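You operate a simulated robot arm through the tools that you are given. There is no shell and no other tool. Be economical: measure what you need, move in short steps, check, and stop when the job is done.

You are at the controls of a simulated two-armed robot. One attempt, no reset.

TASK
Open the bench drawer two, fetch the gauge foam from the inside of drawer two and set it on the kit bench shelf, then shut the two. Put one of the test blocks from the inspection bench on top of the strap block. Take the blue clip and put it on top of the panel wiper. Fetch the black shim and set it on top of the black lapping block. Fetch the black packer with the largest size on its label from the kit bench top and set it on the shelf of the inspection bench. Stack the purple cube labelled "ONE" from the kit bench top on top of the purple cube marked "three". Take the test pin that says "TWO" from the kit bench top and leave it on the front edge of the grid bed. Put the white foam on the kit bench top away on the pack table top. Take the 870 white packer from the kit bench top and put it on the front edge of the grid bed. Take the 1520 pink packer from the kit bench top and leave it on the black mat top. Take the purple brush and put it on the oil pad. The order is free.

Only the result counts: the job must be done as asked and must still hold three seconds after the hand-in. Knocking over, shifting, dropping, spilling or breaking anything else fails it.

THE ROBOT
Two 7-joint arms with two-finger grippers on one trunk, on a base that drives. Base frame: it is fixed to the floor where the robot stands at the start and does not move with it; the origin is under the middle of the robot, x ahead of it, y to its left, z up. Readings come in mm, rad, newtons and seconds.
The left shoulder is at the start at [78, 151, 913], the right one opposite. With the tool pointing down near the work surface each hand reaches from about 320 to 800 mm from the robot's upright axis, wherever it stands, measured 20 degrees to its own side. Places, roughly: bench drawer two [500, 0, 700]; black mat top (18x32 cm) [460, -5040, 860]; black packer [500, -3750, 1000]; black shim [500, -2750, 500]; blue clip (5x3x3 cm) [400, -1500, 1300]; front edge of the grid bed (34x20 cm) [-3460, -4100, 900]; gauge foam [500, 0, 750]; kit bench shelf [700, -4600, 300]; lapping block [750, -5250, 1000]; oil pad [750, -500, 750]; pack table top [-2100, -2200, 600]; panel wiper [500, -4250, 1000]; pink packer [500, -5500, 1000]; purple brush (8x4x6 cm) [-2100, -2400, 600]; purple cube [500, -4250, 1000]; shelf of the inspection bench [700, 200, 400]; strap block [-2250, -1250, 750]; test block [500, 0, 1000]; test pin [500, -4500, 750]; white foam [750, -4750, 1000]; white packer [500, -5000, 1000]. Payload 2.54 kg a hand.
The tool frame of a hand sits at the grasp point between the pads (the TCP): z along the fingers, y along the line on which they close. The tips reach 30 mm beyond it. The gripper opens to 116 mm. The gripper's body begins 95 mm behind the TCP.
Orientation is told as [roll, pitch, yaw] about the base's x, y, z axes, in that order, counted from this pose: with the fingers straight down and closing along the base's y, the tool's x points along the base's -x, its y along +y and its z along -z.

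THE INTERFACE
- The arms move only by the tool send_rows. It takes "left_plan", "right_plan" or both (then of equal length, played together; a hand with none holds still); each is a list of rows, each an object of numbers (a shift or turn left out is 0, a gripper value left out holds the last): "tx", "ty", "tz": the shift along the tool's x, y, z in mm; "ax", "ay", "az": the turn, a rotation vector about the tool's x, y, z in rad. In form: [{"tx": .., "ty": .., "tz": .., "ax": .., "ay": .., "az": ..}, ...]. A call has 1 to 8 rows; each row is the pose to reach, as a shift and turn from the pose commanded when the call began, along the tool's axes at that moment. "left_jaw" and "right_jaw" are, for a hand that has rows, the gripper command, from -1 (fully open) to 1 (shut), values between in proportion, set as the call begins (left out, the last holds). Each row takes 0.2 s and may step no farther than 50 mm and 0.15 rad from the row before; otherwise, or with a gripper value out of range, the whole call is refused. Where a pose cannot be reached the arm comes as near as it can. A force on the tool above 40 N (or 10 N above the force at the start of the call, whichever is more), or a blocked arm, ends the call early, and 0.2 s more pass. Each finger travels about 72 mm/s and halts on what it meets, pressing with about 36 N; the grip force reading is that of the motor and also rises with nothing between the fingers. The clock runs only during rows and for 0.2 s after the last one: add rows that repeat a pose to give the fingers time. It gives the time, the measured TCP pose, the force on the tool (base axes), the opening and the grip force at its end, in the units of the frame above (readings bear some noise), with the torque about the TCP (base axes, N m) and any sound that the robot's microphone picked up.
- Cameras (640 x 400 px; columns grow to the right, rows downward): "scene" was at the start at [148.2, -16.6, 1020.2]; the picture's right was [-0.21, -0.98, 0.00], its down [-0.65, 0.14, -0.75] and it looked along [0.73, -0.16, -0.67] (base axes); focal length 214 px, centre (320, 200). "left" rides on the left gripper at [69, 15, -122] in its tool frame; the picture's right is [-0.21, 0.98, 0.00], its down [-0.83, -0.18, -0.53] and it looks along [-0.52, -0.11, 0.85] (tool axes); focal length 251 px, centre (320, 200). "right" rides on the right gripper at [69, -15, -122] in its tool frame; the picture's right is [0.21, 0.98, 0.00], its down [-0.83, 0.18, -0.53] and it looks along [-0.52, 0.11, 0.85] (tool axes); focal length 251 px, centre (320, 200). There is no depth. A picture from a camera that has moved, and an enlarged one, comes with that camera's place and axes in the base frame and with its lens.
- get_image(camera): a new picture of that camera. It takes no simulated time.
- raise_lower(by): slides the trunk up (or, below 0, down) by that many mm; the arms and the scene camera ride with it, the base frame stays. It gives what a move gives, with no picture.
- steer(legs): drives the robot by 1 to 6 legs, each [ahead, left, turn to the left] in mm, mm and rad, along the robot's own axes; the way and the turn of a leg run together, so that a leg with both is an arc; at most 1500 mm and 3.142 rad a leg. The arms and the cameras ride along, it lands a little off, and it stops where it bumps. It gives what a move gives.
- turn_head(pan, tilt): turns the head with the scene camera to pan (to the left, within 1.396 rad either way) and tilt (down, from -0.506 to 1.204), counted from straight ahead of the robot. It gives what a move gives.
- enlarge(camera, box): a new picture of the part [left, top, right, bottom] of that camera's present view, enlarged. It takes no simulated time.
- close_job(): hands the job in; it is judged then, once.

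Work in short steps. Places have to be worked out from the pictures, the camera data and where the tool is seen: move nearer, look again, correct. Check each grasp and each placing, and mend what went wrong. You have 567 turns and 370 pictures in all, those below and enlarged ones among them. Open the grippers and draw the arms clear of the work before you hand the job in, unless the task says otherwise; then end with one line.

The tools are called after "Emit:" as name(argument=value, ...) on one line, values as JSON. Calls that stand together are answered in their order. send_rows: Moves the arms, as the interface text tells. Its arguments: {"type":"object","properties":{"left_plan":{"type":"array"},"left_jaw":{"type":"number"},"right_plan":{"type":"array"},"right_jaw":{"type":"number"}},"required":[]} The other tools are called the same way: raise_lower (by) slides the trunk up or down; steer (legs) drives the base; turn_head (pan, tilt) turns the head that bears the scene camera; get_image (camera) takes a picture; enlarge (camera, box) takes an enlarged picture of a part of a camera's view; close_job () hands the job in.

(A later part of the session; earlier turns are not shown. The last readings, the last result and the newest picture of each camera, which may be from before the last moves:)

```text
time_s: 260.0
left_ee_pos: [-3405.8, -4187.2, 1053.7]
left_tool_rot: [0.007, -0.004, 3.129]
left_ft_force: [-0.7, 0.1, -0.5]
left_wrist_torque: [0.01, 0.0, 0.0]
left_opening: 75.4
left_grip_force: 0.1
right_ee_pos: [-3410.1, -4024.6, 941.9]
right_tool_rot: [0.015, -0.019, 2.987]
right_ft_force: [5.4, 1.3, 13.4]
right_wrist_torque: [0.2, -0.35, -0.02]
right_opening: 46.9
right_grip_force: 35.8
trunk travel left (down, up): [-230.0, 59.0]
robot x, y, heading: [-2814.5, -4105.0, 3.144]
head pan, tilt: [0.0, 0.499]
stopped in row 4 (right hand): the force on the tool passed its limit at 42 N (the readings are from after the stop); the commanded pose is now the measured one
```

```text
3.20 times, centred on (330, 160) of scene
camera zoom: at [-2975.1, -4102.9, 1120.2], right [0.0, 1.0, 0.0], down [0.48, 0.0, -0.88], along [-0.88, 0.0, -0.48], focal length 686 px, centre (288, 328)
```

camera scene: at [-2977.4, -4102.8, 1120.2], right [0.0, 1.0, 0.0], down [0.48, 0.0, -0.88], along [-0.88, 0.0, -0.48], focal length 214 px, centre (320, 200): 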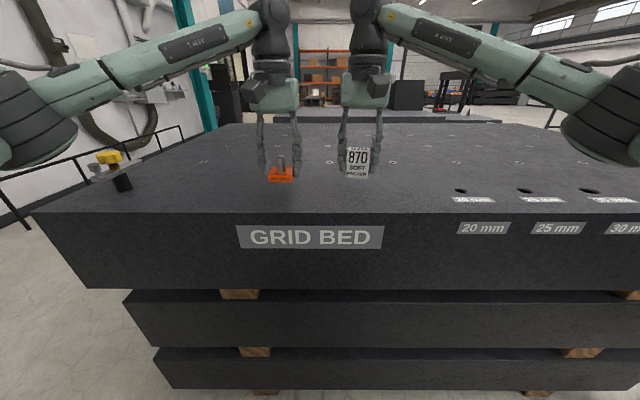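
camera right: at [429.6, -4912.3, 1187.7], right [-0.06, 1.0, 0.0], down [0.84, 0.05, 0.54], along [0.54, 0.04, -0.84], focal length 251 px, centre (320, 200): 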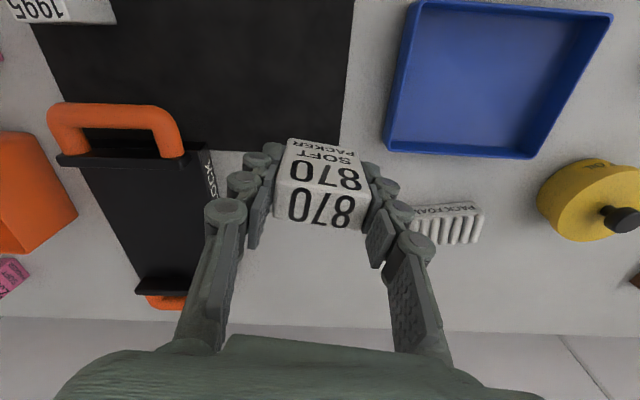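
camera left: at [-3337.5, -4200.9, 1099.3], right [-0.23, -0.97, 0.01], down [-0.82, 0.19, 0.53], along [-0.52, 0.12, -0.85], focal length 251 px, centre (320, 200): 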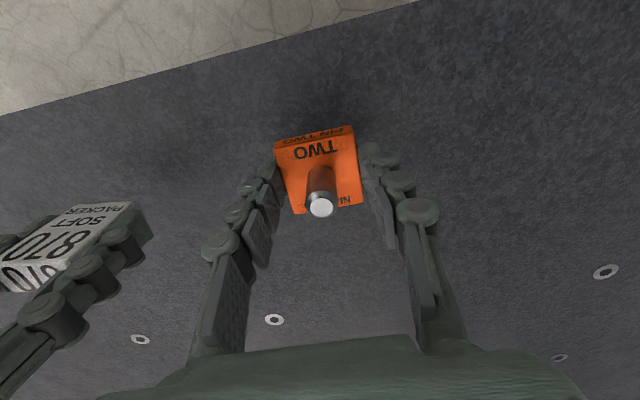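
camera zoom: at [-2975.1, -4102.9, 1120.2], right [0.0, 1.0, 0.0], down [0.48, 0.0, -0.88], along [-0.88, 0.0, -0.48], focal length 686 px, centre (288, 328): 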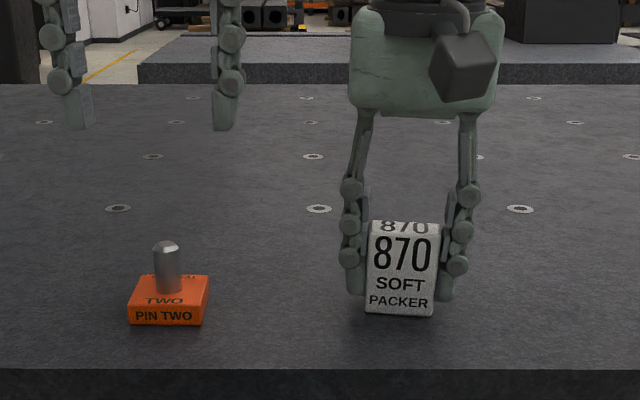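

The packer touches the bed. I ease 1 mm, release, and rise.

Emit:
send_rows(right_plan=[{"tz": -1}, {"tz": -1}, {"tz": -1}, {"tz": -40}, {"tz": -80}, {"tz": -120}], right_jaw=-0.3)

Emit:
enlarge(camera="scene", box=[230, 100, 430, 220])

```text
time_s: 261.4
left_ee_pos: [-3406.3, -4187.2, 1053.7]
left_tool_rot: [0.007, -0.004, 3.13]
left_ft_force: [0.8, 0.1, -0.6]
left_wrist_torque: [0.02, 0.03, 0.0]
left_opening: 75.4
left_grip_force: 0.2
right_ee_pos: [-3407.1, -4024.0, 1061.0]
right_tool_rot: [0.01, -0.016, 2.988]
right_ft_force: [-0.3, -0.7, -0.9]
right_wrist_torque: [0.02, 0.01, -0.03]
right_opening: 75.5
right_grip_force: 0.0
trunk travel left (down, up): [-230.0, 59.0]
robot x, y, heading: [-2818.2, -4107.8, 3.14]
head pan, tilt: [0.0, 0.499]
```

```text
3.20 times, centred on (330, 160) of scene
camera zoom: at [-2976.0, -4103.0, 1120.4], right [0.0, 1.0, 0.0], down [0.48, 0.0, -0.88], along [-0.88, 0.0, -0.48], focal length 686 px, centre (288, 328)
```

zoom: 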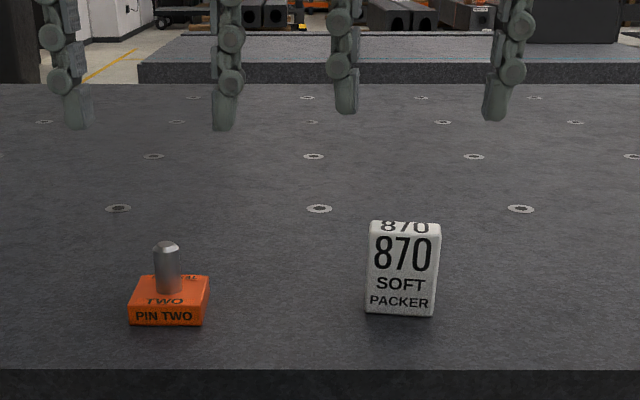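

Both stand well. Next the black shim on the rack near [500, -2750, 500]: I turn around and drive there.

Emit:
steer(legs=[[-300, 0, 0], [0, 0, 3.141], [1500, 0, 0], [600, 0, 0], [0, 1330, 0]])

Emit:
turn_head(pan=0.0, tilt=0.5)

Emit:
get_image(camera="scene")

```text
time_s: 293.6
left_ee_pos: [139.6, -2648.6, 1053.9]
left_tool_rot: [0.007, -0.002, 0.009]
left_ft_force: [-0.4, 0.2, -0.4]
left_wrist_torque: [0.04, -0.03, -0.02]
left_opening: 75.3
left_grip_force: 0.1
right_ee_pos: [144.2, -2812.2, 1061.1]
right_tool_rot: [0.013, -0.017, -0.132]
right_ft_force: [0.6, -0.7, -0.5]
right_wrist_torque: [-0.01, 0.01, 0.0]
right_opening: 75.2
right_grip_force: 0.1
trunk travel left (down, up): [-230.0, 59.0]
robot x, y, heading: [-448.8, -2743.9, 0.024]
head pan, tilt: [0.0, 0.499]
```

```text
time_s: 294.2
left_ee_pos: [139.4, -2649.6, 1054.6]
left_tool_rot: [0.007, -0.001, 0.01]
left_ft_force: [-0.3, -0.1, -0.5]
left_wrist_torque: [-0.02, -0.02, 0.02]
left_opening: 75.6
left_grip_force: 0.0
right_ee_pos: [143.8, -2814.2, 1061.4]
right_tool_rot: [0.012, -0.017, -0.133]
right_ft_force: [0.0, 0.3, 0.6]
right_wrist_torque: [0.04, 0.0, -0.01]
right_opening: 75.3
right_grip_force: 0.0
trunk travel left (down, up): [-230.0, 59.0]
robot x, y, heading: [-448.3, -2748.5, 0.018]
head pan, tilt: [0.0, 0.499]
```

```text
259 pictures are left
camera scene: at [-291.9, -2741.3, 1120.4], right [0.02, -1.0, 0.0], down [-0.48, -0.01, -0.88], along [0.88, 0.02, -0.48], focal length 214 px, centre (320, 200)
```

scene: 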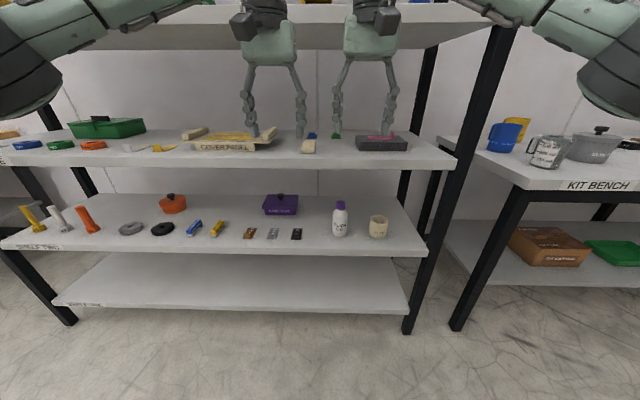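

Emit:
enlarge(camera="scene", box=[230, 190, 390, 270])

```text
4.00 times, centred on (310, 230) of scene
camera zoom: at [-291.9, -2741.3, 1120.4], right [0.02, -1.0, 0.0], down [-0.48, -0.01, -0.88], along [0.88, 0.02, -0.48], focal length 858 px, centre (360, 80)
```

zoom: 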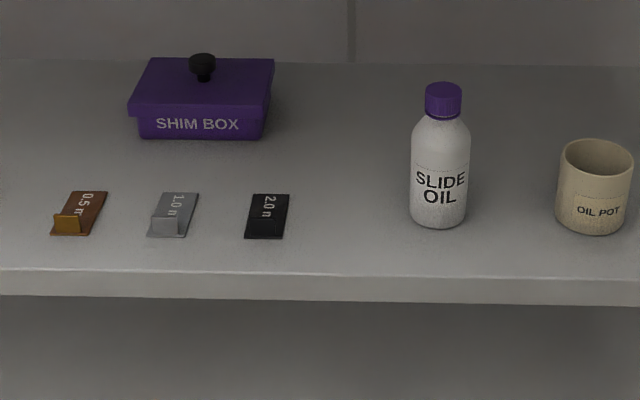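

The black shim ("2.0") is an L-shaped plate with its tab facing us at ≈ [403, -2628], shelf ≈ 555. I lower the trunk, draw the right hand in, and pitch the left hand forward.

Emit:
raise_lower(by=-180)

Emit:
send_rows(left_plan=[{"tz": 22, "ay": -0.15}, {"tz": 44, "ay": -0.3}, {"tz": 66, "ay": -0.45}, {"tz": 88, "ay": -0.6}, {"tz": 110, "ay": -0.75}, {"tz": 132, "ay": -0.9}, {"tz": 154, "ay": -1.05}], right_plan=[{"tx": 25, "ty": -10}, {"tx": 50, "ty": -20}, {"tx": 75, "ty": -30}, {"tx": 100, "ty": -40}, {"tx": 125, "ty": -50}, {"tx": 150, "ty": -60}, {"tx": 160, "ty": -70}], left_jaw=-0.25)

Emit:
get_image(camera="left")

```text
time_s: 296.2
left_ee_pos: [139.9, -2648.7, 873.4]
left_tool_rot: [0.007, -0.001, 0.011]
left_ft_force: [-0.4, -0.6, 0.0]
left_wrist_torque: [0.0, 0.02, 0.01]
left_opening: 75.5
left_grip_force: 0.0
right_ee_pos: [146.3, -2812.3, 881.2]
right_tool_rot: [0.013, -0.017, -0.132]
right_ft_force: [0.8, 0.6, 0.7]
right_wrist_torque: [-0.01, 0.03, 0.0]
right_opening: 75.3
right_grip_force: 0.2
trunk travel left (down, up): [-50.0, 239.0]
robot x, y, heading: [-449.1, -2746.4, 0.024]
head pan, tilt: [0.0, 0.499]
```

```text
time_s: 297.8
left_ee_pos: [139.5, -2647.7, 719.2]
left_tool_rot: [0.013, -1.053, 0.002]
left_ft_force: [0.2, -0.5, -0.1]
left_wrist_torque: [-0.01, 0.02, 0.02]
left_opening: 72.7
left_grip_force: 0.1
right_ee_pos: [-22.7, -2862.1, 876.1]
right_tool_rot: [0.013, -0.015, -0.131]
right_ft_force: [-0.4, 0.7, 0.0]
right_wrist_torque: [0.04, 0.01, -0.02]
right_opening: 75.6
right_grip_force: 0.0
trunk travel left (down, up): [-50.0, 239.0]
robot x, y, heading: [-448.7, -2747.2, 0.023]
head pan, tilt: [0.0, 0.499]
```

```text
257 pictures are left
camera left: at [-1.3, -2634.4, 720.0], right [0.1, 0.98, 0.19], down [-0.05, -0.19, 0.98], along [0.99, -0.1, 0.03], focal length 251 px, centre (320, 200)
```

left: 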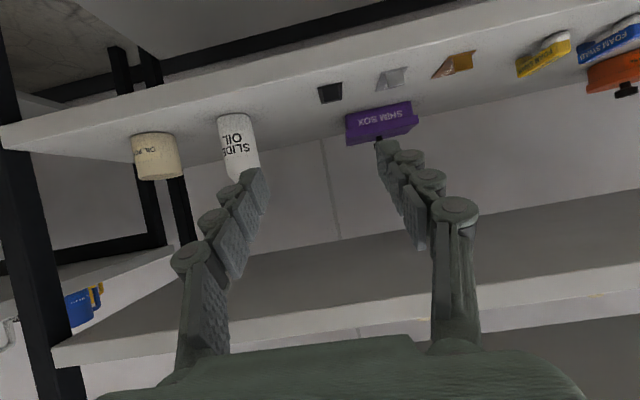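

Emit:
enlarge(camera="left", box=[250, 40, 410, 140])

```text
4.00 times, centred on (330, 90) of left
camera zoom: at [-1.3, -2634.4, 720.0], right [0.1, 0.98, 0.19], down [-0.05, -0.19, 0.98], along [0.99, -0.1, 0.03], focal length 1006 px, centre (280, 640)
```

zoom: 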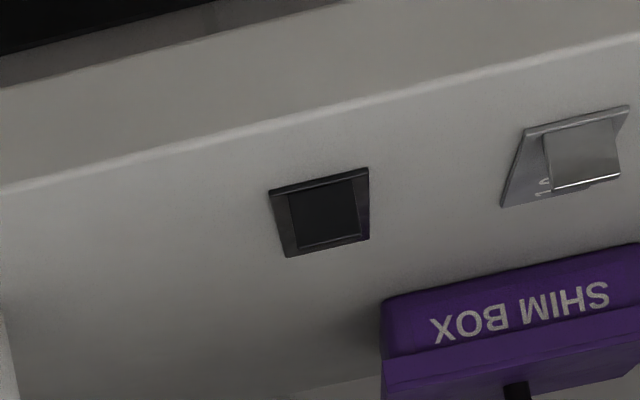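

The tab (28 mm wide, ~21 tall) at x≈409, y≈-2624 is the grip to use, with fingers closing along x and the hand tilted only slightly. I lower the trunk fully and turn the left hand accordingly.

Emit:
raise_lower(by=-49)

Emit:
send_rows(left_plan=[{"ay": 0.14}, {"ay": 0.28}, {"ay": 0.42}, {"ay": 0.56}, {"ay": 0.7}, {"ay": 0.8}])

Emit:
send_rows(left_plan=[{"az": -0.15}, {"az": -0.3}, {"az": -0.45}, {"az": -0.6}, {"az": -0.75}, {"az": -0.9}, {"az": -1.05}, {"az": -1.2}])

Emit:
send_rows(left_plan=[{"az": -0.13}, {"az": -0.26}, {"az": -0.371}], left_jaw=0.25)

Emit:
get_image(camera="scene")

```text
time_s: 298.7
left_ee_pos: [138.0, -2648.0, 670.5]
left_tool_rot: [0.013, -1.053, 0.0]
left_ft_force: [-0.7, 0.0, -1.4]
left_wrist_torque: [-0.03, -0.03, 0.04]
left_opening: 72.8
left_grip_force: 0.1
right_ee_pos: [-22.3, -2862.5, 827.2]
right_tool_rot: [0.012, -0.019, -0.133]
right_ft_force: [0.2, 0.5, -0.5]
right_wrist_torque: [0.01, -0.02, 0.02]
right_opening: 75.1
right_grip_force: 0.0
trunk travel left (down, up): [-1.0, 288.0]
robot x, y, heading: [-445.1, -2745.3, 0.02]
head pan, tilt: [0.0, 0.499]
```

```text
time_s: 300.1
left_ee_pos: [139.3, -2648.1, 670.9]
left_tool_rot: [0.007, -0.25, 0.008]
left_ft_force: [-0.4, -0.8, 0.2]
left_wrist_torque: [-0.02, 0.02, 0.01]
left_opening: 72.4
left_grip_force: 0.1
right_ee_pos: [-21.4, -2861.3, 827.9]
right_tool_rot: [0.012, -0.017, -0.134]
right_ft_force: [-0.3, 0.3, -0.6]
right_wrist_torque: [0.01, -0.01, 0.02]
right_opening: 75.8
right_grip_force: 0.1
trunk travel left (down, up): [-1.0, 288.0]
robot x, y, heading: [-447.6, -2743.3, 0.022]
head pan, tilt: [0.0, 0.499]
```

```text
time_s: 301.9
left_ee_pos: [140.5, -2648.9, 671.1]
left_tool_rot: [-0.235, -0.096, 1.225]
left_ft_force: [-0.2, 0.3, -0.5]
left_wrist_torque: [0.02, 0.03, -0.02]
left_opening: 72.7
left_grip_force: 0.0
right_ee_pos: [-23.3, -2861.4, 828.7]
right_tool_rot: [0.011, -0.017, -0.133]
right_ft_force: [-0.4, -0.2, 0.1]
right_wrist_torque: [0.03, -0.02, 0.01]
right_opening: 75.2
right_grip_force: 0.0
trunk travel left (down, up): [-1.0, 288.0]
robot x, y, heading: [-449.9, -2747.7, 0.022]
head pan, tilt: [0.0, 0.499]
```

```text
time_s: 302.7
left_ee_pos: [139.6, -2649.6, 670.7]
left_tool_rot: [-0.254, -0.007, 1.585]
left_ft_force: [0.3, -0.6, 0.1]
left_wrist_torque: [-0.01, 0.02, 0.04]
left_opening: 43.6
left_grip_force: 0.0
right_ee_pos: [-21.8, -2861.7, 826.9]
right_tool_rot: [0.012, -0.018, -0.133]
right_ft_force: [-0.7, 0.8, -0.5]
right_wrist_torque: [0.04, -0.01, 0.02]
right_opening: 75.6
right_grip_force: 0.1
trunk travel left (down, up): [-1.0, 288.0]
robot x, y, heading: [-448.8, -2746.5, 0.022]
head pan, tilt: [0.0, 0.499]
```

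```text
255 pictures are left
camera scene: at [-291.9, -2741.3, 891.4], right [0.02, -1.0, 0.0], down [-0.48, -0.01, -0.88], along [0.88, 0.02, -0.48], focal length 214 px, centre (320, 200)
```

scene: 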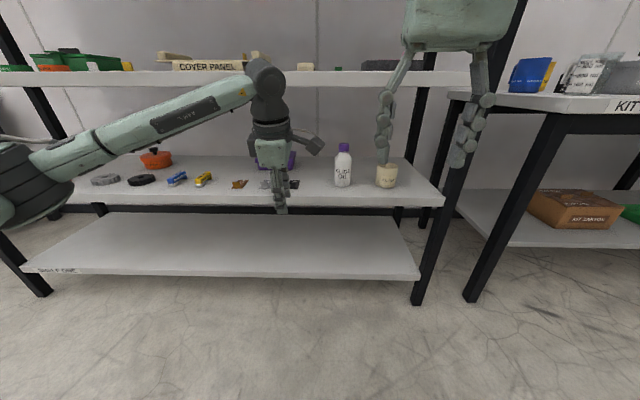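

The posture works. I drive forward 165 mm (correcting the heading) and look with the left wrist camera.

Emit:
steer(legs=[[165, 0, -0.022]])

Emit:
get_image(camera="left")

Emit:
enlarge(camera="scene", box=[220, 60, 380, 220])

```text
time_s: 304.1
left_ee_pos: [306.4, -2659.7, 671.5]
left_tool_rot: [-0.254, -0.01, 1.56]
left_ft_force: [0.5, -0.2, -1.2]
left_wrist_torque: [-0.02, 0.02, 0.03]
left_opening: 43.6
left_grip_force: 0.1
right_ee_pos: [138.2, -2870.2, 827.7]
right_tool_rot: [0.011, -0.018, -0.154]
right_ft_force: [-0.2, 0.1, -0.3]
right_wrist_torque: [0.0, 0.03, -0.01]
right_opening: 75.3
right_grip_force: 0.1
trunk travel left (down, up): [-1.0, 288.0]
robot x, y, heading: [-287.9, -2745.0, 0.0]
head pan, tilt: [0.0, 0.499]
```

```text
254 pictures are left
camera left: at [259.2, -2727.8, 784.6], right [-0.94, 0.23, -0.24], down [0.05, 0.82, 0.57], along [0.33, 0.52, -0.79], focal length 251 px, centre (320, 200)
```

left: 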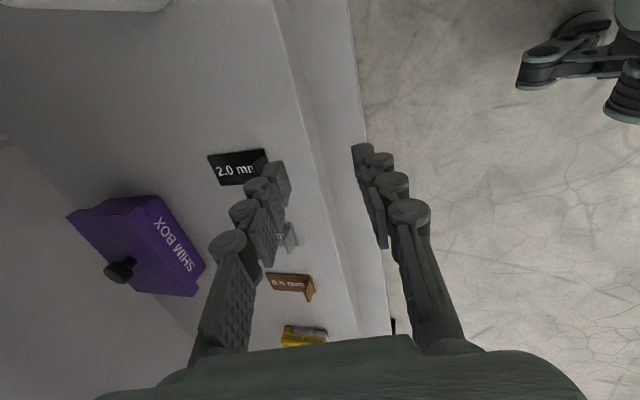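

```text
2.50 times, centred on (300, 140) of scene
camera zoom: at [-128.2, -2742.7, 891.4], right [0.0, -1.0, 0.0], down [-0.48, 0.0, -0.88], along [0.88, 0.0, -0.48], focal length 536 px, centre (370, 350)
```

zoom: 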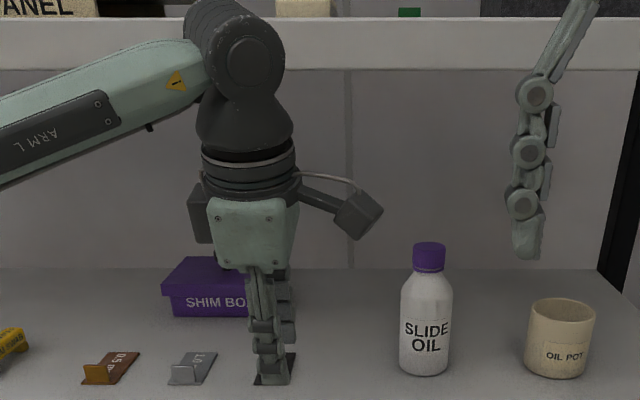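

The "2.0 mm" shim is the black one. I shift the hand over its tab, staying high.

Emit:
send_rows(left_plan=[{"tx": -13, "ty": -30, "tz": 8}, {"tx": -25, "ty": -60, "tz": 16}, {"tx": -37, "ty": -90, "tz": 23}])

Emit:
get_image(camera="left")

Emit:
enlarge(camera="scene", box=[220, 60, 380, 220])

```text
time_s: 305.1
left_ee_pos: [369.5, -2633.3, 670.3]
left_tool_rot: [-0.258, -0.028, 1.491]
left_ft_force: [-0.2, -0.4, 1.0]
left_wrist_torque: [-0.02, -0.01, -0.04]
left_opening: 43.6
left_grip_force: 0.0
right_ee_pos: [130.8, -2863.0, 831.6]
right_tool_rot: [0.01, -0.025, -0.145]
right_ft_force: [-0.5, 1.1, 1.4]
right_wrist_torque: [0.01, -0.03, 0.01]
right_opening: 75.5
right_grip_force: 0.2
trunk travel left (down, up): [-1.0, 288.0]
robot x, y, heading: [-294.1, -2745.9, 0.013]
head pan, tilt: [0.0, 0.499]
stopped in row 3 (left hand): the arm was blocked; the commanded pose is now the measured one
```

```text
252 pictures are left
camera left: at [317.9, -2702.1, 782.2], right [-0.92, 0.3, -0.24], down [0.1, 0.8, 0.59], along [0.37, 0.52, -0.77], focal length 251 px, centre (320, 200)
```

left: 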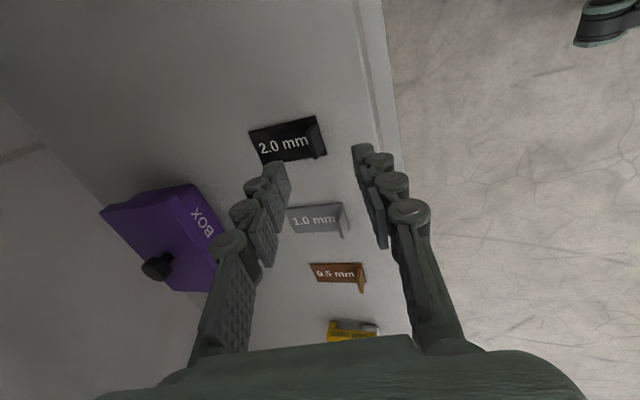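

```text
2.50 times, centred on (300, 140) of scene
camera zoom: at [-138.4, -2738.7, 893.6], right [0.01, -1.0, 0.0], down [-0.47, -0.01, -0.88], along [0.88, 0.01, -0.47], focal length 536 px, centre (370, 350)
```

zoom: 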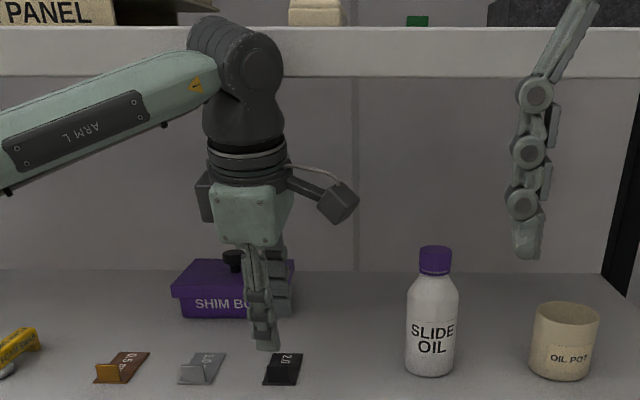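

The wrist met the edge of shelf THREE, so I must go in lower. I back out, straighten the yaw, tilt a little more, and lower to z≈622 outside the shelf.

Emit:
send_rows(left_plan=[{"ty": 30, "tz": -8}, {"ty": 58, "tz": -15}, {"ty": 58, "tz": -15, "ax": 0.07, "ay": -0.02, "az": -0.078}, {"ty": 64, "tz": 8, "ax": 0.07, "ay": -0.02, "az": -0.078}, {"ty": 70, "tz": 31, "ax": 0.07, "ay": -0.02, "az": -0.078}])

Emit:
get_image(camera="left")

Emit:
get_image(camera="scene")

```text
time_s: 306.3
left_ee_pos: [315.3, -2630.5, 616.3]
left_tool_rot: [-0.323, -0.025, 1.575]
left_ft_force: [-0.7, -0.6, 0.4]
left_wrist_torque: [-0.01, 0.06, 0.03]
left_opening: 43.6
left_grip_force: 0.1
right_ee_pos: [134.9, -2865.4, 827.5]
right_tool_rot: [0.013, -0.018, -0.148]
right_ft_force: [0.2, 0.2, -0.5]
right_wrist_torque: [0.02, -0.01, -0.01]
right_opening: 75.6
right_grip_force: 0.1
trunk travel left (down, up): [-1.0, 288.0]
robot x, y, heading: [-287.1, -2743.7, 0.006]
head pan, tilt: [0.0, 0.499]
```

```text
250 pictures are left
camera left: at [262.7, -2702.2, 725.7], right [-0.93, 0.22, -0.3], down [0.0, 0.81, 0.59], along [0.38, 0.54, -0.75], focal length 251 px, centre (320, 200)
```

left: 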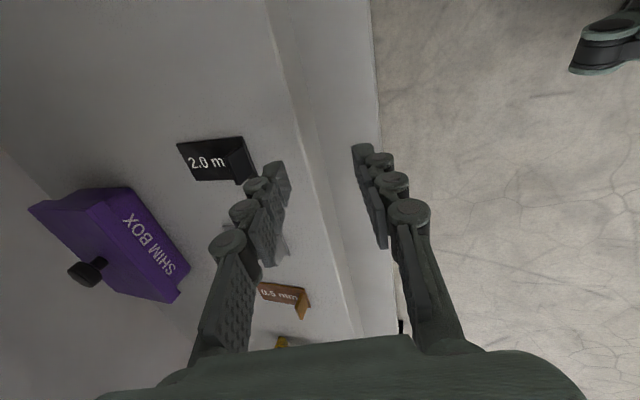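

```text
249 pictures are left
camera scene: at [-132.8, -2741.3, 891.4], right [0.01, -1.0, 0.0], down [-0.48, 0.0, -0.88], along [0.88, 0.01, -0.48], focal length 214 px, centre (320, 200)
```

scene: 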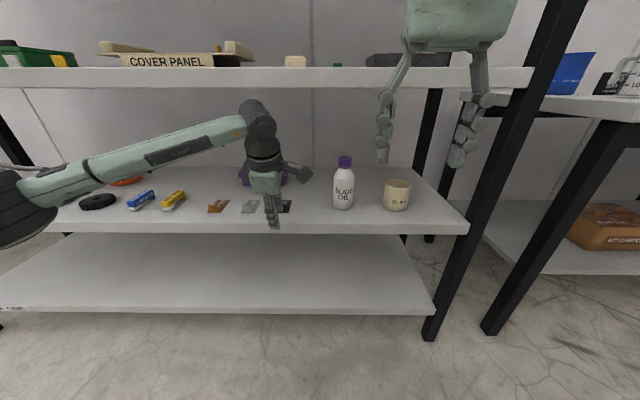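

Emit:
enlarge(camera="left", box=[160, 110, 320, 210])

```text
4.00 times, centred on (240, 160) of left
camera zoom: at [262.7, -2702.2, 725.7], right [-0.93, 0.22, -0.3], down [0.0, 0.81, 0.59], along [0.38, 0.54, -0.75], focal length 1006 px, centre (640, 360)
```

zoom: 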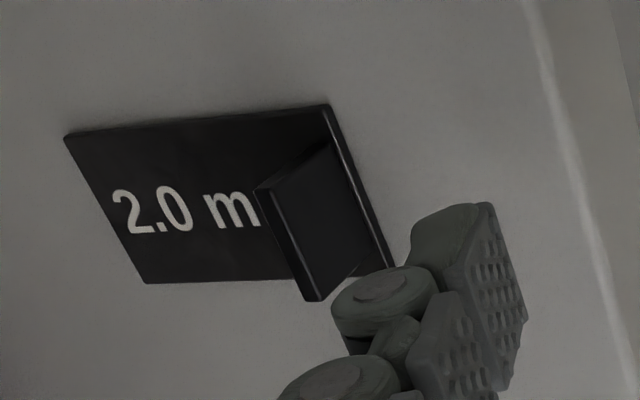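

Tab is at x≈407–411, y≈-2625. I move forward at this height over it.

Emit:
send_rows(left_plan=[{"tx": -2, "ty": -26, "tz": 9}, {"tx": -4, "ty": -52, "tz": 17}, {"tx": -5.5, "ty": -78, "tz": 26}])

Emit:
enlarge(camera="left", box=[200, 60, 440, 210])

Emit:
enlarge(camera="scene", box=[200, 60, 340, 240])

```text
time_s: 307.1
left_ee_pos: [398.5, -2624.4, 616.1]
left_tool_rot: [-0.323, -0.025, 1.573]
left_ft_force: [0.3, -0.6, -0.4]
left_wrist_torque: [-0.03, 0.0, 0.0]
left_opening: 43.6
left_grip_force: 0.0
right_ee_pos: [136.2, -2866.3, 827.0]
right_tool_rot: [0.012, -0.018, -0.148]
right_ft_force: [0.4, 0.3, 0.3]
right_wrist_torque: [-0.01, -0.04, -0.04]
right_opening: 75.4
right_grip_force: 0.0
trunk travel left (down, up): [-1.0, 288.0]
robot x, y, heading: [-293.3, -2740.0, 0.013]
head pan, tilt: [0.0, 0.499]
```

```text
2.67 times, centred on (320, 135) of left
camera zoom: at [345.3, -2697.1, 725.6], right [-0.93, 0.22, -0.3], down [0.0, 0.81, 0.59], along [0.38, 0.54, -0.75], focal length 670 px, centre (320, 373)
```

zoom: 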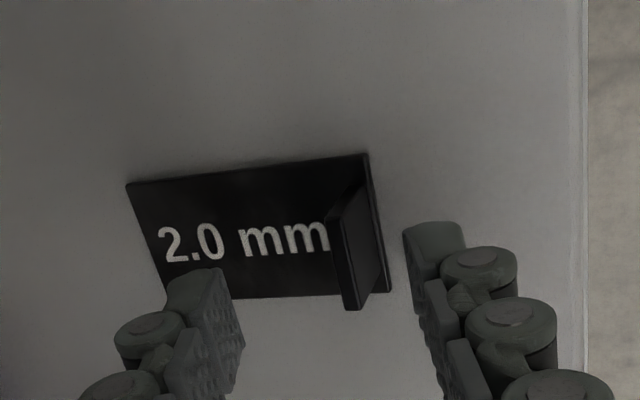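

```text
2.22 times, centred on (270, 150) of scene
camera zoom: at [-132.8, -2741.3, 891.4], right [0.01, -1.0, 0.0], down [-0.48, 0.0, -0.88], along [0.88, 0.01, -0.48], focal length 477 px, centre (431, 311)
```

zoom: 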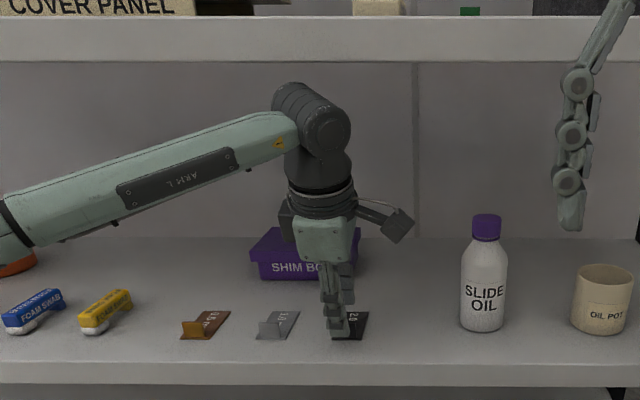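

The tab is between the fingers. I lower 17 mm and close gently.

Emit:
send_rows(left_plan=[{"ty": 3, "tz": 8}, {"ty": 5, "tz": 16}, {"ty": 5, "tz": 16}])

Emit:
send_rows(left_plan=[{"tz": 0}, {"tz": 0}, {"tz": 0}, {"tz": 0}], left_jaw=1.0)

Emit:
enlarge(camera="left", box=[200, 60, 440, 210])

```text
time_s: 307.9
left_ee_pos: [398.3, -2625.3, 599.9]
left_tool_rot: [-0.323, -0.026, 1.573]
left_ft_force: [0.3, -0.3, -0.7]
left_wrist_torque: [-0.01, -0.01, 0.03]
left_opening: 43.3
left_grip_force: 0.1
right_ee_pos: [134.1, -2865.6, 828.1]
right_tool_rot: [0.011, -0.018, -0.149]
right_ft_force: [0.8, 0.5, -1.1]
right_wrist_torque: [0.02, 0.03, 0.02]
right_opening: 75.3
right_grip_force: 0.0
trunk travel left (down, up): [-1.0, 288.0]
robot x, y, heading: [-291.9, -2741.3, 0.008]
head pan, tilt: [0.0, 0.499]
```

```text
time_s: 308.9
left_ee_pos: [397.9, -2624.0, 598.2]
left_tool_rot: [-0.323, -0.027, 1.573]
left_ft_force: [-0.5, 0.2, 0.1]
left_wrist_torque: [-0.05, -0.01, 0.0]
left_opening: 6.0
left_grip_force: 32.8
right_ee_pos: [133.4, -2866.0, 827.7]
right_tool_rot: [0.013, -0.017, -0.149]
right_ft_force: [0.4, 0.0, -0.2]
right_wrist_torque: [0.01, -0.06, 0.02]
right_opening: 75.1
right_grip_force: 0.2
trunk travel left (down, up): [-1.0, 288.0]
robot x, y, heading: [-289.6, -2741.5, 0.01]
head pan, tilt: [0.0, 0.499]
```

```text
2.67 times, centred on (320, 135) of left
camera zoom: at [345.3, -2696.2, 708.9], right [-0.93, 0.22, -0.3], down [0.0, 0.81, 0.59], along [0.38, 0.54, -0.75], focal length 670 px, centre (320, 373)
```

zoom: 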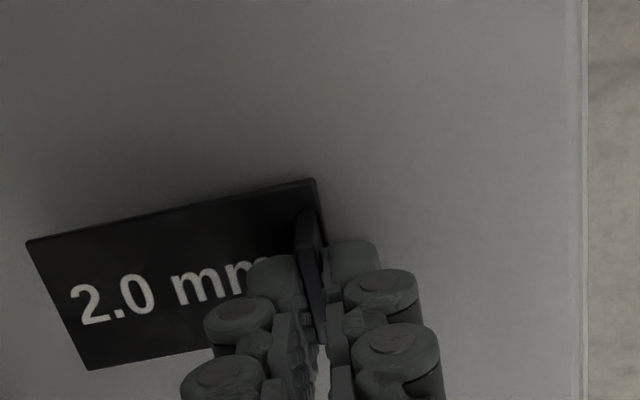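

Tab gripped (6 mm). I lift slightly and draw straight back out of the shelf.

Emit:
send_rows(left_plan=[{"ty": -5, "tz": -14}, {"ty": 28, "tz": -26}, {"ty": 66, "tz": -39}, {"ty": 104, "tz": -51}, {"ty": 142, "tz": -64}])

Emit:
get_image(camera="left")

Emit:
get_image(camera="scene")

```text
time_s: 310.1
left_ee_pos: [244.6, -2625.1, 615.6]
left_tool_rot: [-0.324, -0.026, 1.575]
left_ft_force: [-0.1, 0.0, -1.3]
left_wrist_torque: [-0.02, 0.0, -0.02]
left_opening: 5.9
left_grip_force: 33.4
right_ee_pos: [134.5, -2866.5, 828.0]
right_tool_rot: [0.012, -0.018, -0.148]
right_ft_force: [-0.7, 0.3, -0.6]
right_wrist_torque: [0.02, -0.03, 0.0]
right_opening: 75.3
right_grip_force: 0.1
trunk travel left (down, up): [-1.0, 288.0]
robot x, y, heading: [-288.7, -2745.2, 0.008]
head pan, tilt: [0.0, 0.499]
```

```text
244 pictures are left
camera left: at [190.7, -2696.7, 724.5], right [-0.93, 0.22, -0.3], down [0.0, 0.81, 0.59], along [0.38, 0.54, -0.75], focal length 251 px, centre (320, 200)
```

left: 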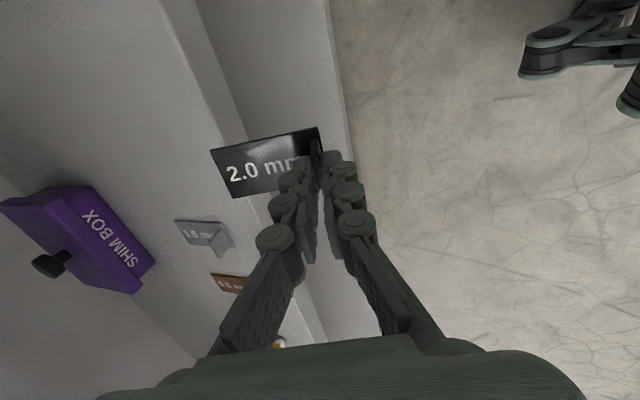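

```text
243 pictures are left
camera scene: at [-132.7, -2741.3, 891.4], right [0.01, -1.0, 0.0], down [-0.48, 0.0, -0.88], along [0.88, 0.01, -0.48], focal length 214 px, centre (320, 200)
```

scene: 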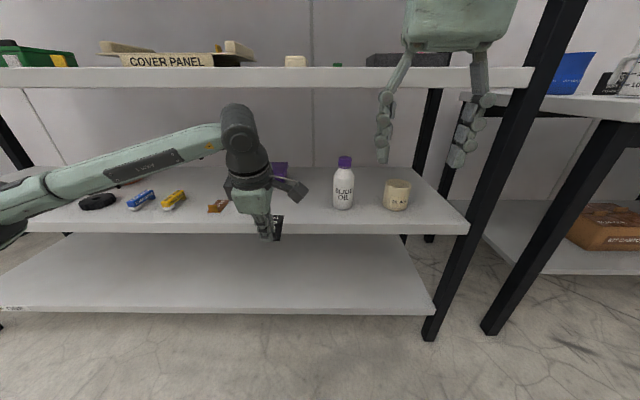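

Shim held and the others undisturbed. I back off, raise trunk and hand, and drive to the lapping block at the far end of the kit bench.

Emit:
steer(legs=[[-170, 0, -0.008]])

Emit:
raise_lower(by=229)

Emit:
send_rows(left_plan=[{"ty": -14, "tz": -42}, {"ty": -28, "tz": -84}, {"ty": -42, "tz": -126}, {"ty": -56, "tz": -168}, {"ty": -70, "tz": -210}])

Emit:
steer(legs=[[0, -1300, 0], [0, -1200, 0]])

Emit:
get_image(camera="scene")

```text
time_s: 311.6
left_ee_pos: [76.3, -2630.5, 616.0]
left_tool_rot: [-0.324, -0.026, 1.566]
left_ft_force: [-0.1, -0.5, -0.6]
left_wrist_torque: [0.02, 0.06, 0.01]
left_opening: 6.4
left_grip_force: 32.6
right_ee_pos: [-35.2, -2869.5, 826.8]
right_tool_rot: [0.011, -0.015, -0.158]
right_ft_force: [-0.2, -0.4, -0.5]
right_wrist_torque: [0.0, 0.01, 0.0]
right_opening: 75.5
right_grip_force: 0.0
trunk travel left (down, up): [-1.0, 288.0]
robot x, y, heading: [-456.7, -2744.4, -0.002]
head pan, tilt: [0.0, 0.499]
```

```text
time_s: 314.0
left_ee_pos: [77.1, -2629.7, 845.2]
left_tool_rot: [-0.323, -0.025, 1.566]
left_ft_force: [0.8, 0.3, -1.2]
left_wrist_torque: [-0.01, 0.03, -0.01]
left_opening: 6.1
left_grip_force: 32.4
right_ee_pos: [-34.5, -2869.9, 1056.7]
right_tool_rot: [0.011, -0.016, -0.158]
right_ft_force: [0.7, -0.6, -0.4]
right_wrist_torque: [0.04, -0.02, -0.02]
right_opening: 75.4
right_grip_force: 0.1
trunk travel left (down, up): [-230.0, 59.0]
robot x, y, heading: [-456.1, -2743.9, -0.001]
head pan, tilt: [0.0, 0.499]
```

```text
time_s: 315.2
left_ee_pos: [76.0, -2635.5, 1067.4]
left_tool_rot: [-0.321, -0.025, 1.563]
left_ft_force: [0.3, 0.5, -1.6]
left_wrist_torque: [-0.01, 0.01, 0.03]
left_opening: 6.1
left_grip_force: 32.7
right_ee_pos: [-34.9, -2869.9, 1057.6]
right_tool_rot: [0.011, -0.018, -0.156]
right_ft_force: [-0.6, -0.1, 1.1]
right_wrist_torque: [0.0, -0.01, -0.03]
right_opening: 75.3
right_grip_force: 0.1
trunk travel left (down, up): [-230.0, 59.0]
robot x, y, heading: [-457.0, -2742.0, 0.0]
head pan, tilt: [0.0, 0.499]
```

```text
time_s: 339.2
left_ee_pos: [75.9, -5123.6, 1065.2]
left_tool_rot: [-0.323, -0.027, 1.567]
left_ft_force: [-0.1, -0.7, -0.6]
left_wrist_torque: [0.0, 0.03, 0.0]
left_opening: 5.8
left_grip_force: 33.4
right_ee_pos: [-34.4, -5359.2, 1056.6]
right_tool_rot: [0.013, -0.015, -0.153]
right_ft_force: [0.7, 0.4, 0.3]
right_wrist_torque: [-0.01, 0.01, 0.02]
right_opening: 75.4
right_grip_force: 0.2
trunk travel left (down, up): [-230.0, 59.0]
robot x, y, heading: [-456.7, -5231.9, 0.002]
head pan, tilt: [0.0, 0.499]
```

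```text
242 pictures are left
camera scene: at [-301.0, -5232.8, 1120.4], right [0.0, -1.0, 0.0], down [-0.48, 0.0, -0.88], along [0.88, 0.0, -0.48], focal length 214 px, centre (320, 200)
```

scene: 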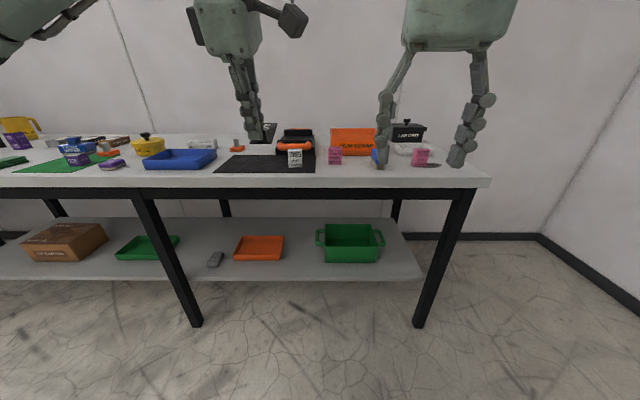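

I drive up to the bench and bring the left tool to vertical, then look.

Emit:
steer(legs=[[385, 0, 0]])

Emit:
send_rows(left_plan=[{"ax": -0.11}, {"ax": -0.22}, {"ax": -0.323, "ay": 0.0}])

Emit:
turn_head(pan=0.1, tilt=0.6)

Emit:
get_image(camera="scene")

Emit:
get_image(camera="left")

Emit:
get_image(camera="right")

```text
time_s: 341.6
left_ee_pos: [459.7, -5127.8, 1065.9]
left_tool_rot: [-0.324, -0.025, 1.561]
left_ft_force: [0.7, 0.5, -0.8]
left_wrist_torque: [-0.04, 0.07, -0.04]
left_opening: 6.2
left_grip_force: 33.2
right_ee_pos: [348.2, -5362.7, 1055.4]
right_tool_rot: [0.01, -0.016, -0.159]
right_ft_force: [1.2, -0.4, -0.5]
right_wrist_torque: [-0.01, -0.01, 0.0]
right_opening: 75.2
right_grip_force: 0.1
trunk travel left (down, up): [-230.0, 59.0]
robot x, y, heading: [-79.7, -5234.9, -0.006]
head pan, tilt: [0.0, 0.499]
```

```text
time_s: 342.4
left_ee_pos: [459.8, -5127.2, 1067.3]
left_tool_rot: [0.002, -0.025, 1.56]
left_ft_force: [0.0, 0.2, -0.8]
left_wrist_torque: [-0.04, -0.02, 0.03]
left_opening: 6.0
left_grip_force: 32.6
right_ee_pos: [347.9, -5362.6, 1057.3]
right_tool_rot: [0.012, -0.015, -0.161]
right_ft_force: [0.5, 0.3, -0.3]
right_wrist_torque: [0.02, 0.0, 0.0]
right_opening: 75.4
right_grip_force: 0.1
trunk travel left (down, up): [-230.0, 59.0]
robot x, y, heading: [-76.2, -5232.4, -0.004]
head pan, tilt: [0.0, 0.499]
```

```text
time_s: 343.1
left_ee_pos: [460.9, -5128.2, 1066.3]
left_tool_rot: [-0.002, -0.027, 1.561]
left_ft_force: [-0.7, -0.4, -0.5]
left_wrist_torque: [-0.01, 0.03, -0.02]
left_opening: 5.8
left_grip_force: 32.4
right_ee_pos: [347.7, -5362.5, 1056.2]
right_tool_rot: [0.012, -0.015, -0.16]
right_ft_force: [0.7, 0.3, 0.3]
right_wrist_torque: [0.02, 0.0, 0.03]
right_opening: 75.3
right_grip_force: 0.1
trunk travel left (down, up): [-230.0, 59.0]
robot x, y, heading: [-77.9, -5234.2, -0.005]
head pan, tilt: [0.099, 0.6]
```

```text
241 pictures are left
camera scene: at [79.1, -5225.7, 1111.3], right [0.09, -1.0, 0.0], down [-0.56, -0.05, -0.83], along [0.82, 0.08, -0.56], focal length 214 px, centre (320, 200)
```

scene: 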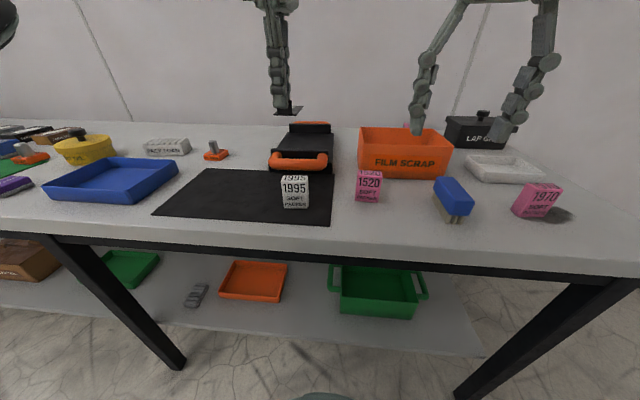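

```text
240 pictures are left
camera left: at [443.4, -5199.2, 1186.3], right [-0.97, 0.22, 0.0], down [0.19, 0.81, 0.56], along [0.12, 0.54, -0.83], focal length 251 px, centre (320, 200)
```

left: 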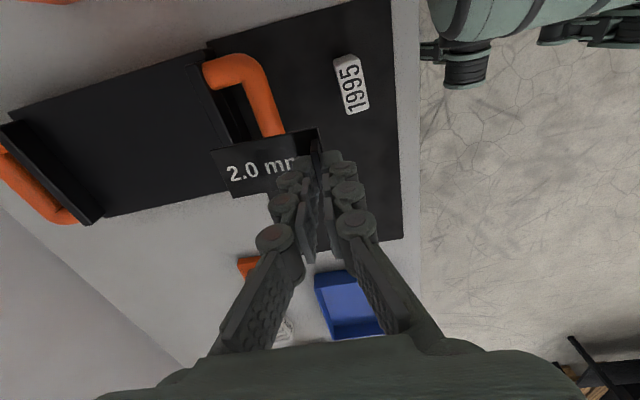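

```text
239 pictures are left
camera right: at [275.4, -5367.1, 1178.0], right [-0.06, 1.0, 0.01], down [0.83, 0.04, 0.55], along [0.55, 0.04, -0.84], focal length 251 px, centre (320, 200)
```

right: 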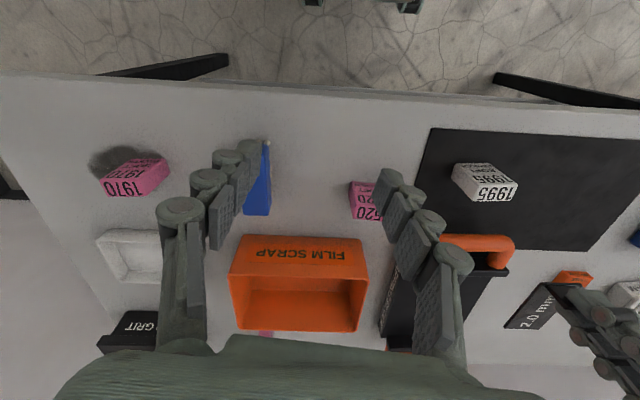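

Lapping block surface spans x≈600–760, y≈-5200..-5065. I drive 45 mm closer and bring the shim over it with the tab near x=640.

Emit:
steer(legs=[[45, 0, 0.004]])

Emit:
send_rows(left_plan=[{"ty": -45}, {"ty": -90}, {"ty": -135}, {"ty": -135, "tz": 45}, {"ty": -135, "tz": 85}])

Emit:
get_image(camera="left")

Emit:
enlarge(camera="scene", box=[220, 80, 420, 200])

```text
time_s: 344.0
left_ee_pos: [504.4, -5124.9, 1065.6]
left_tool_rot: [-0.001, -0.027, 1.566]
left_ft_force: [0.5, -0.4, -1.0]
left_wrist_torque: [-0.02, 0.06, -0.04]
left_opening: 6.1
left_grip_force: 33.1
right_ee_pos: [393.6, -5359.6, 1056.5]
right_tool_rot: [0.01, -0.017, -0.157]
right_ft_force: [0.5, -0.4, -0.1]
right_wrist_torque: [0.0, 0.08, 0.0]
right_opening: 75.2
right_grip_force: 0.0
trunk travel left (down, up): [-230.0, 59.0]
robot x, y, heading: [-30.7, -5230.7, 0.001]
head pan, tilt: [0.099, 0.6]
```

```text
time_s: 345.2
left_ee_pos: [638.2, -5123.1, 979.0]
left_tool_rot: [0.001, -0.028, 1.564]
left_ft_force: [0.6, -0.6, -0.6]
left_wrist_torque: [-0.02, -0.02, 0.02]
left_opening: 6.2
left_grip_force: 33.2
right_ee_pos: [395.0, -5360.2, 1055.8]
right_tool_rot: [0.01, -0.015, -0.156]
right_ft_force: [0.0, 0.8, -0.3]
right_wrist_torque: [0.02, 0.04, 0.01]
right_opening: 75.4
right_grip_force: 0.0
trunk travel left (down, up): [-230.0, 59.0]
robot x, y, heading: [-31.0, -5235.4, -0.007]
head pan, tilt: [0.099, 0.6]
```

```text
238 pictures are left
camera left: at [623.4, -5195.2, 1099.2], right [-0.98, 0.22, 0.01], down [0.19, 0.81, 0.56], along [0.12, 0.54, -0.83], focal length 251 px, centre (320, 200)
```

left: 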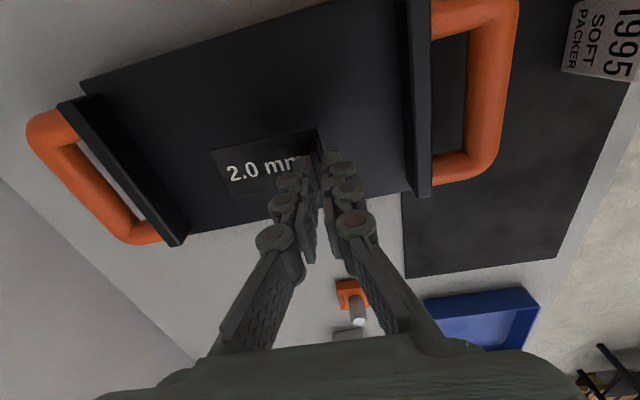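

```text
3.20 times, centred on (320, 140) of scene
camera zoom: at [124.2, -5225.1, 1111.2], right [0.1, -1.0, 0.0], down [-0.56, -0.06, -0.82], along [0.82, 0.08, -0.57], focal length 686 px, centre (320, 392)
```

zoom: 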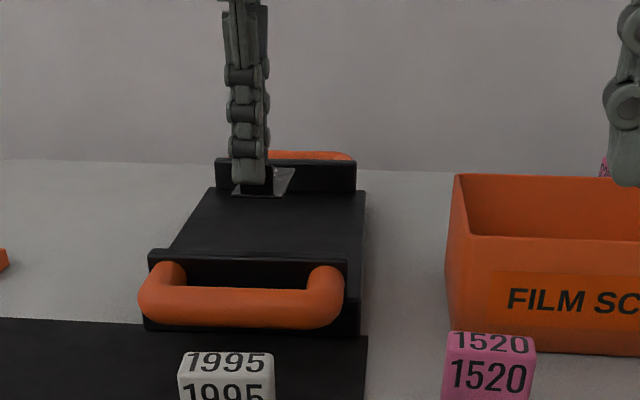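

The shim will land mid-surface. I lower to near contact and then in small steps.

Emit:
send_rows(left_plan=[{"tz": 20}, {"tz": 36}, {"tz": 40}, {"tz": 43}, {"tz": 46}, {"tz": 49}, {"tz": 52}])

Emit:
enlarge(camera="scene", box=[220, 80, 420, 200])

```text
time_s: 346.8
left_ee_pos: [638.5, -5121.5, 935.1]
left_tool_rot: [-0.011, -0.026, 1.567]
left_ft_force: [7.5, 1.7, 28.0]
left_wrist_torque: [0.08, -0.19, 0.05]
left_opening: 6.1
left_grip_force: 33.5
right_ee_pos: [391.2, -5359.7, 1057.6]
right_tool_rot: [0.01, -0.018, -0.154]
right_ft_force: [0.6, 0.4, 0.3]
right_wrist_torque: [-0.02, 0.01, 0.0]
right_opening: 75.6
right_grip_force: 0.0
trunk travel left (down, up): [-230.0, 59.0]
robot x, y, heading: [-29.8, -5237.3, -0.0]
head pan, tilt: [0.099, 0.6]
```

```text
3.20 times, centred on (320, 140) of scene
camera zoom: at [121.9, -5225.4, 1112.2], right [0.1, -1.0, 0.0], down [-0.56, -0.06, -0.83], along [0.82, 0.08, -0.56], focal length 686 px, centre (320, 392)
```

zoom: 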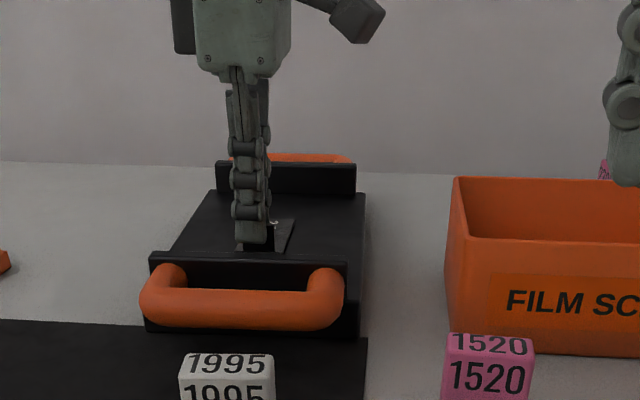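

Contact (28 N). I ease up, open slightly and rise.

Emit:
send_rows(left_plan=[{"tz": -5}, {"tz": -6}])

Emit:
send_rows(left_plan=[{"tz": 0}, {"tz": 0}, {"tz": -30}, {"tz": -70}, {"tz": -110}, {"tz": -140}], left_jaw=0.4)

Emit:
enlarge(camera="scene", box=[220, 80, 420, 200])

Emit:
get_image(camera="left")

```text
time_s: 347.4
left_ee_pos: [638.5, -5123.3, 934.8]
left_tool_rot: [0.002, -0.025, 1.566]
left_ft_force: [2.7, 0.7, 7.8]
left_wrist_torque: [-0.04, -0.06, 0.0]
left_opening: 6.3
left_grip_force: 33.1
right_ee_pos: [392.3, -5359.3, 1056.7]
right_tool_rot: [0.01, -0.017, -0.154]
right_ft_force: [0.2, 0.0, 0.3]
right_wrist_torque: [0.01, -0.01, 0.04]
right_opening: 75.4
right_grip_force: 0.1
trunk travel left (down, up): [-230.0, 59.0]
robot x, y, heading: [-30.5, -5235.2, 0.001]
head pan, tilt: [0.099, 0.6]
```

```text
time_s: 348.8
left_ee_pos: [638.7, -5126.9, 1075.9]
left_tool_rot: [-0.004, -0.025, 1.566]
left_ft_force: [0.5, -0.4, 1.1]
left_wrist_torque: [-0.02, -0.01, 0.01]
left_opening: 34.4
left_grip_force: 0.2
right_ee_pos: [392.9, -5362.3, 1056.0]
right_tool_rot: [0.013, -0.017, -0.154]
right_ft_force: [-0.2, -0.6, 0.2]
right_wrist_torque: [-0.01, 0.0, 0.02]
right_opening: 75.5
right_grip_force: 0.1
trunk travel left (down, up): [-230.0, 59.0]
robot x, y, heading: [-28.7, -5234.1, 0.001]
head pan, tilt: [0.099, 0.6]
```

```text
3.20 times, centred on (320, 140) of scene
camera zoom: at [123.4, -5225.5, 1111.3], right [0.1, -1.0, 0.0], down [-0.56, -0.06, -0.83], along [0.82, 0.08, -0.56], focal length 686 px, centre (320, 392)
```

zoom: 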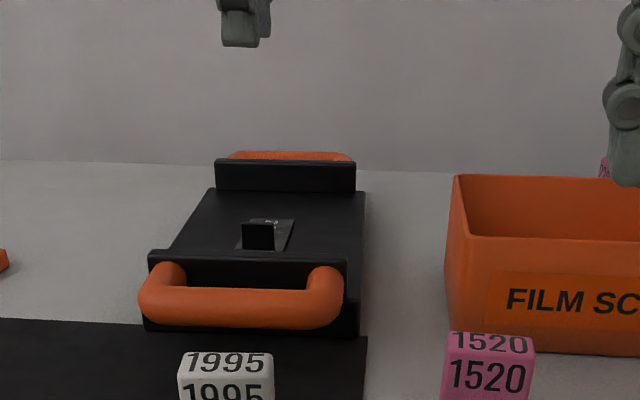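

```text
234 pictures are left
camera left: at [622.4, -5198.8, 1196.3], right [-0.98, 0.22, 0.0], down [0.19, 0.81, 0.56], along [0.12, 0.54, -0.83], focal length 251 px, centre (320, 200)
```

left: 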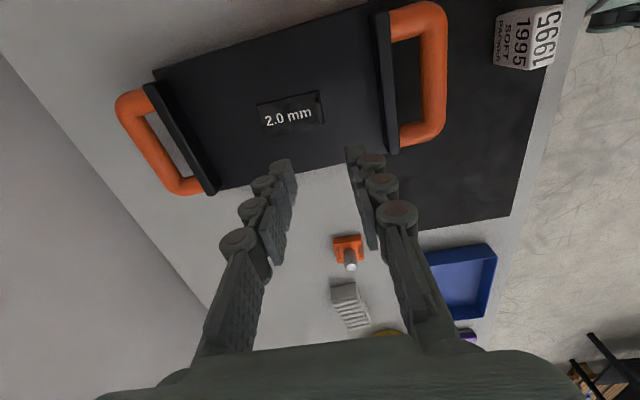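

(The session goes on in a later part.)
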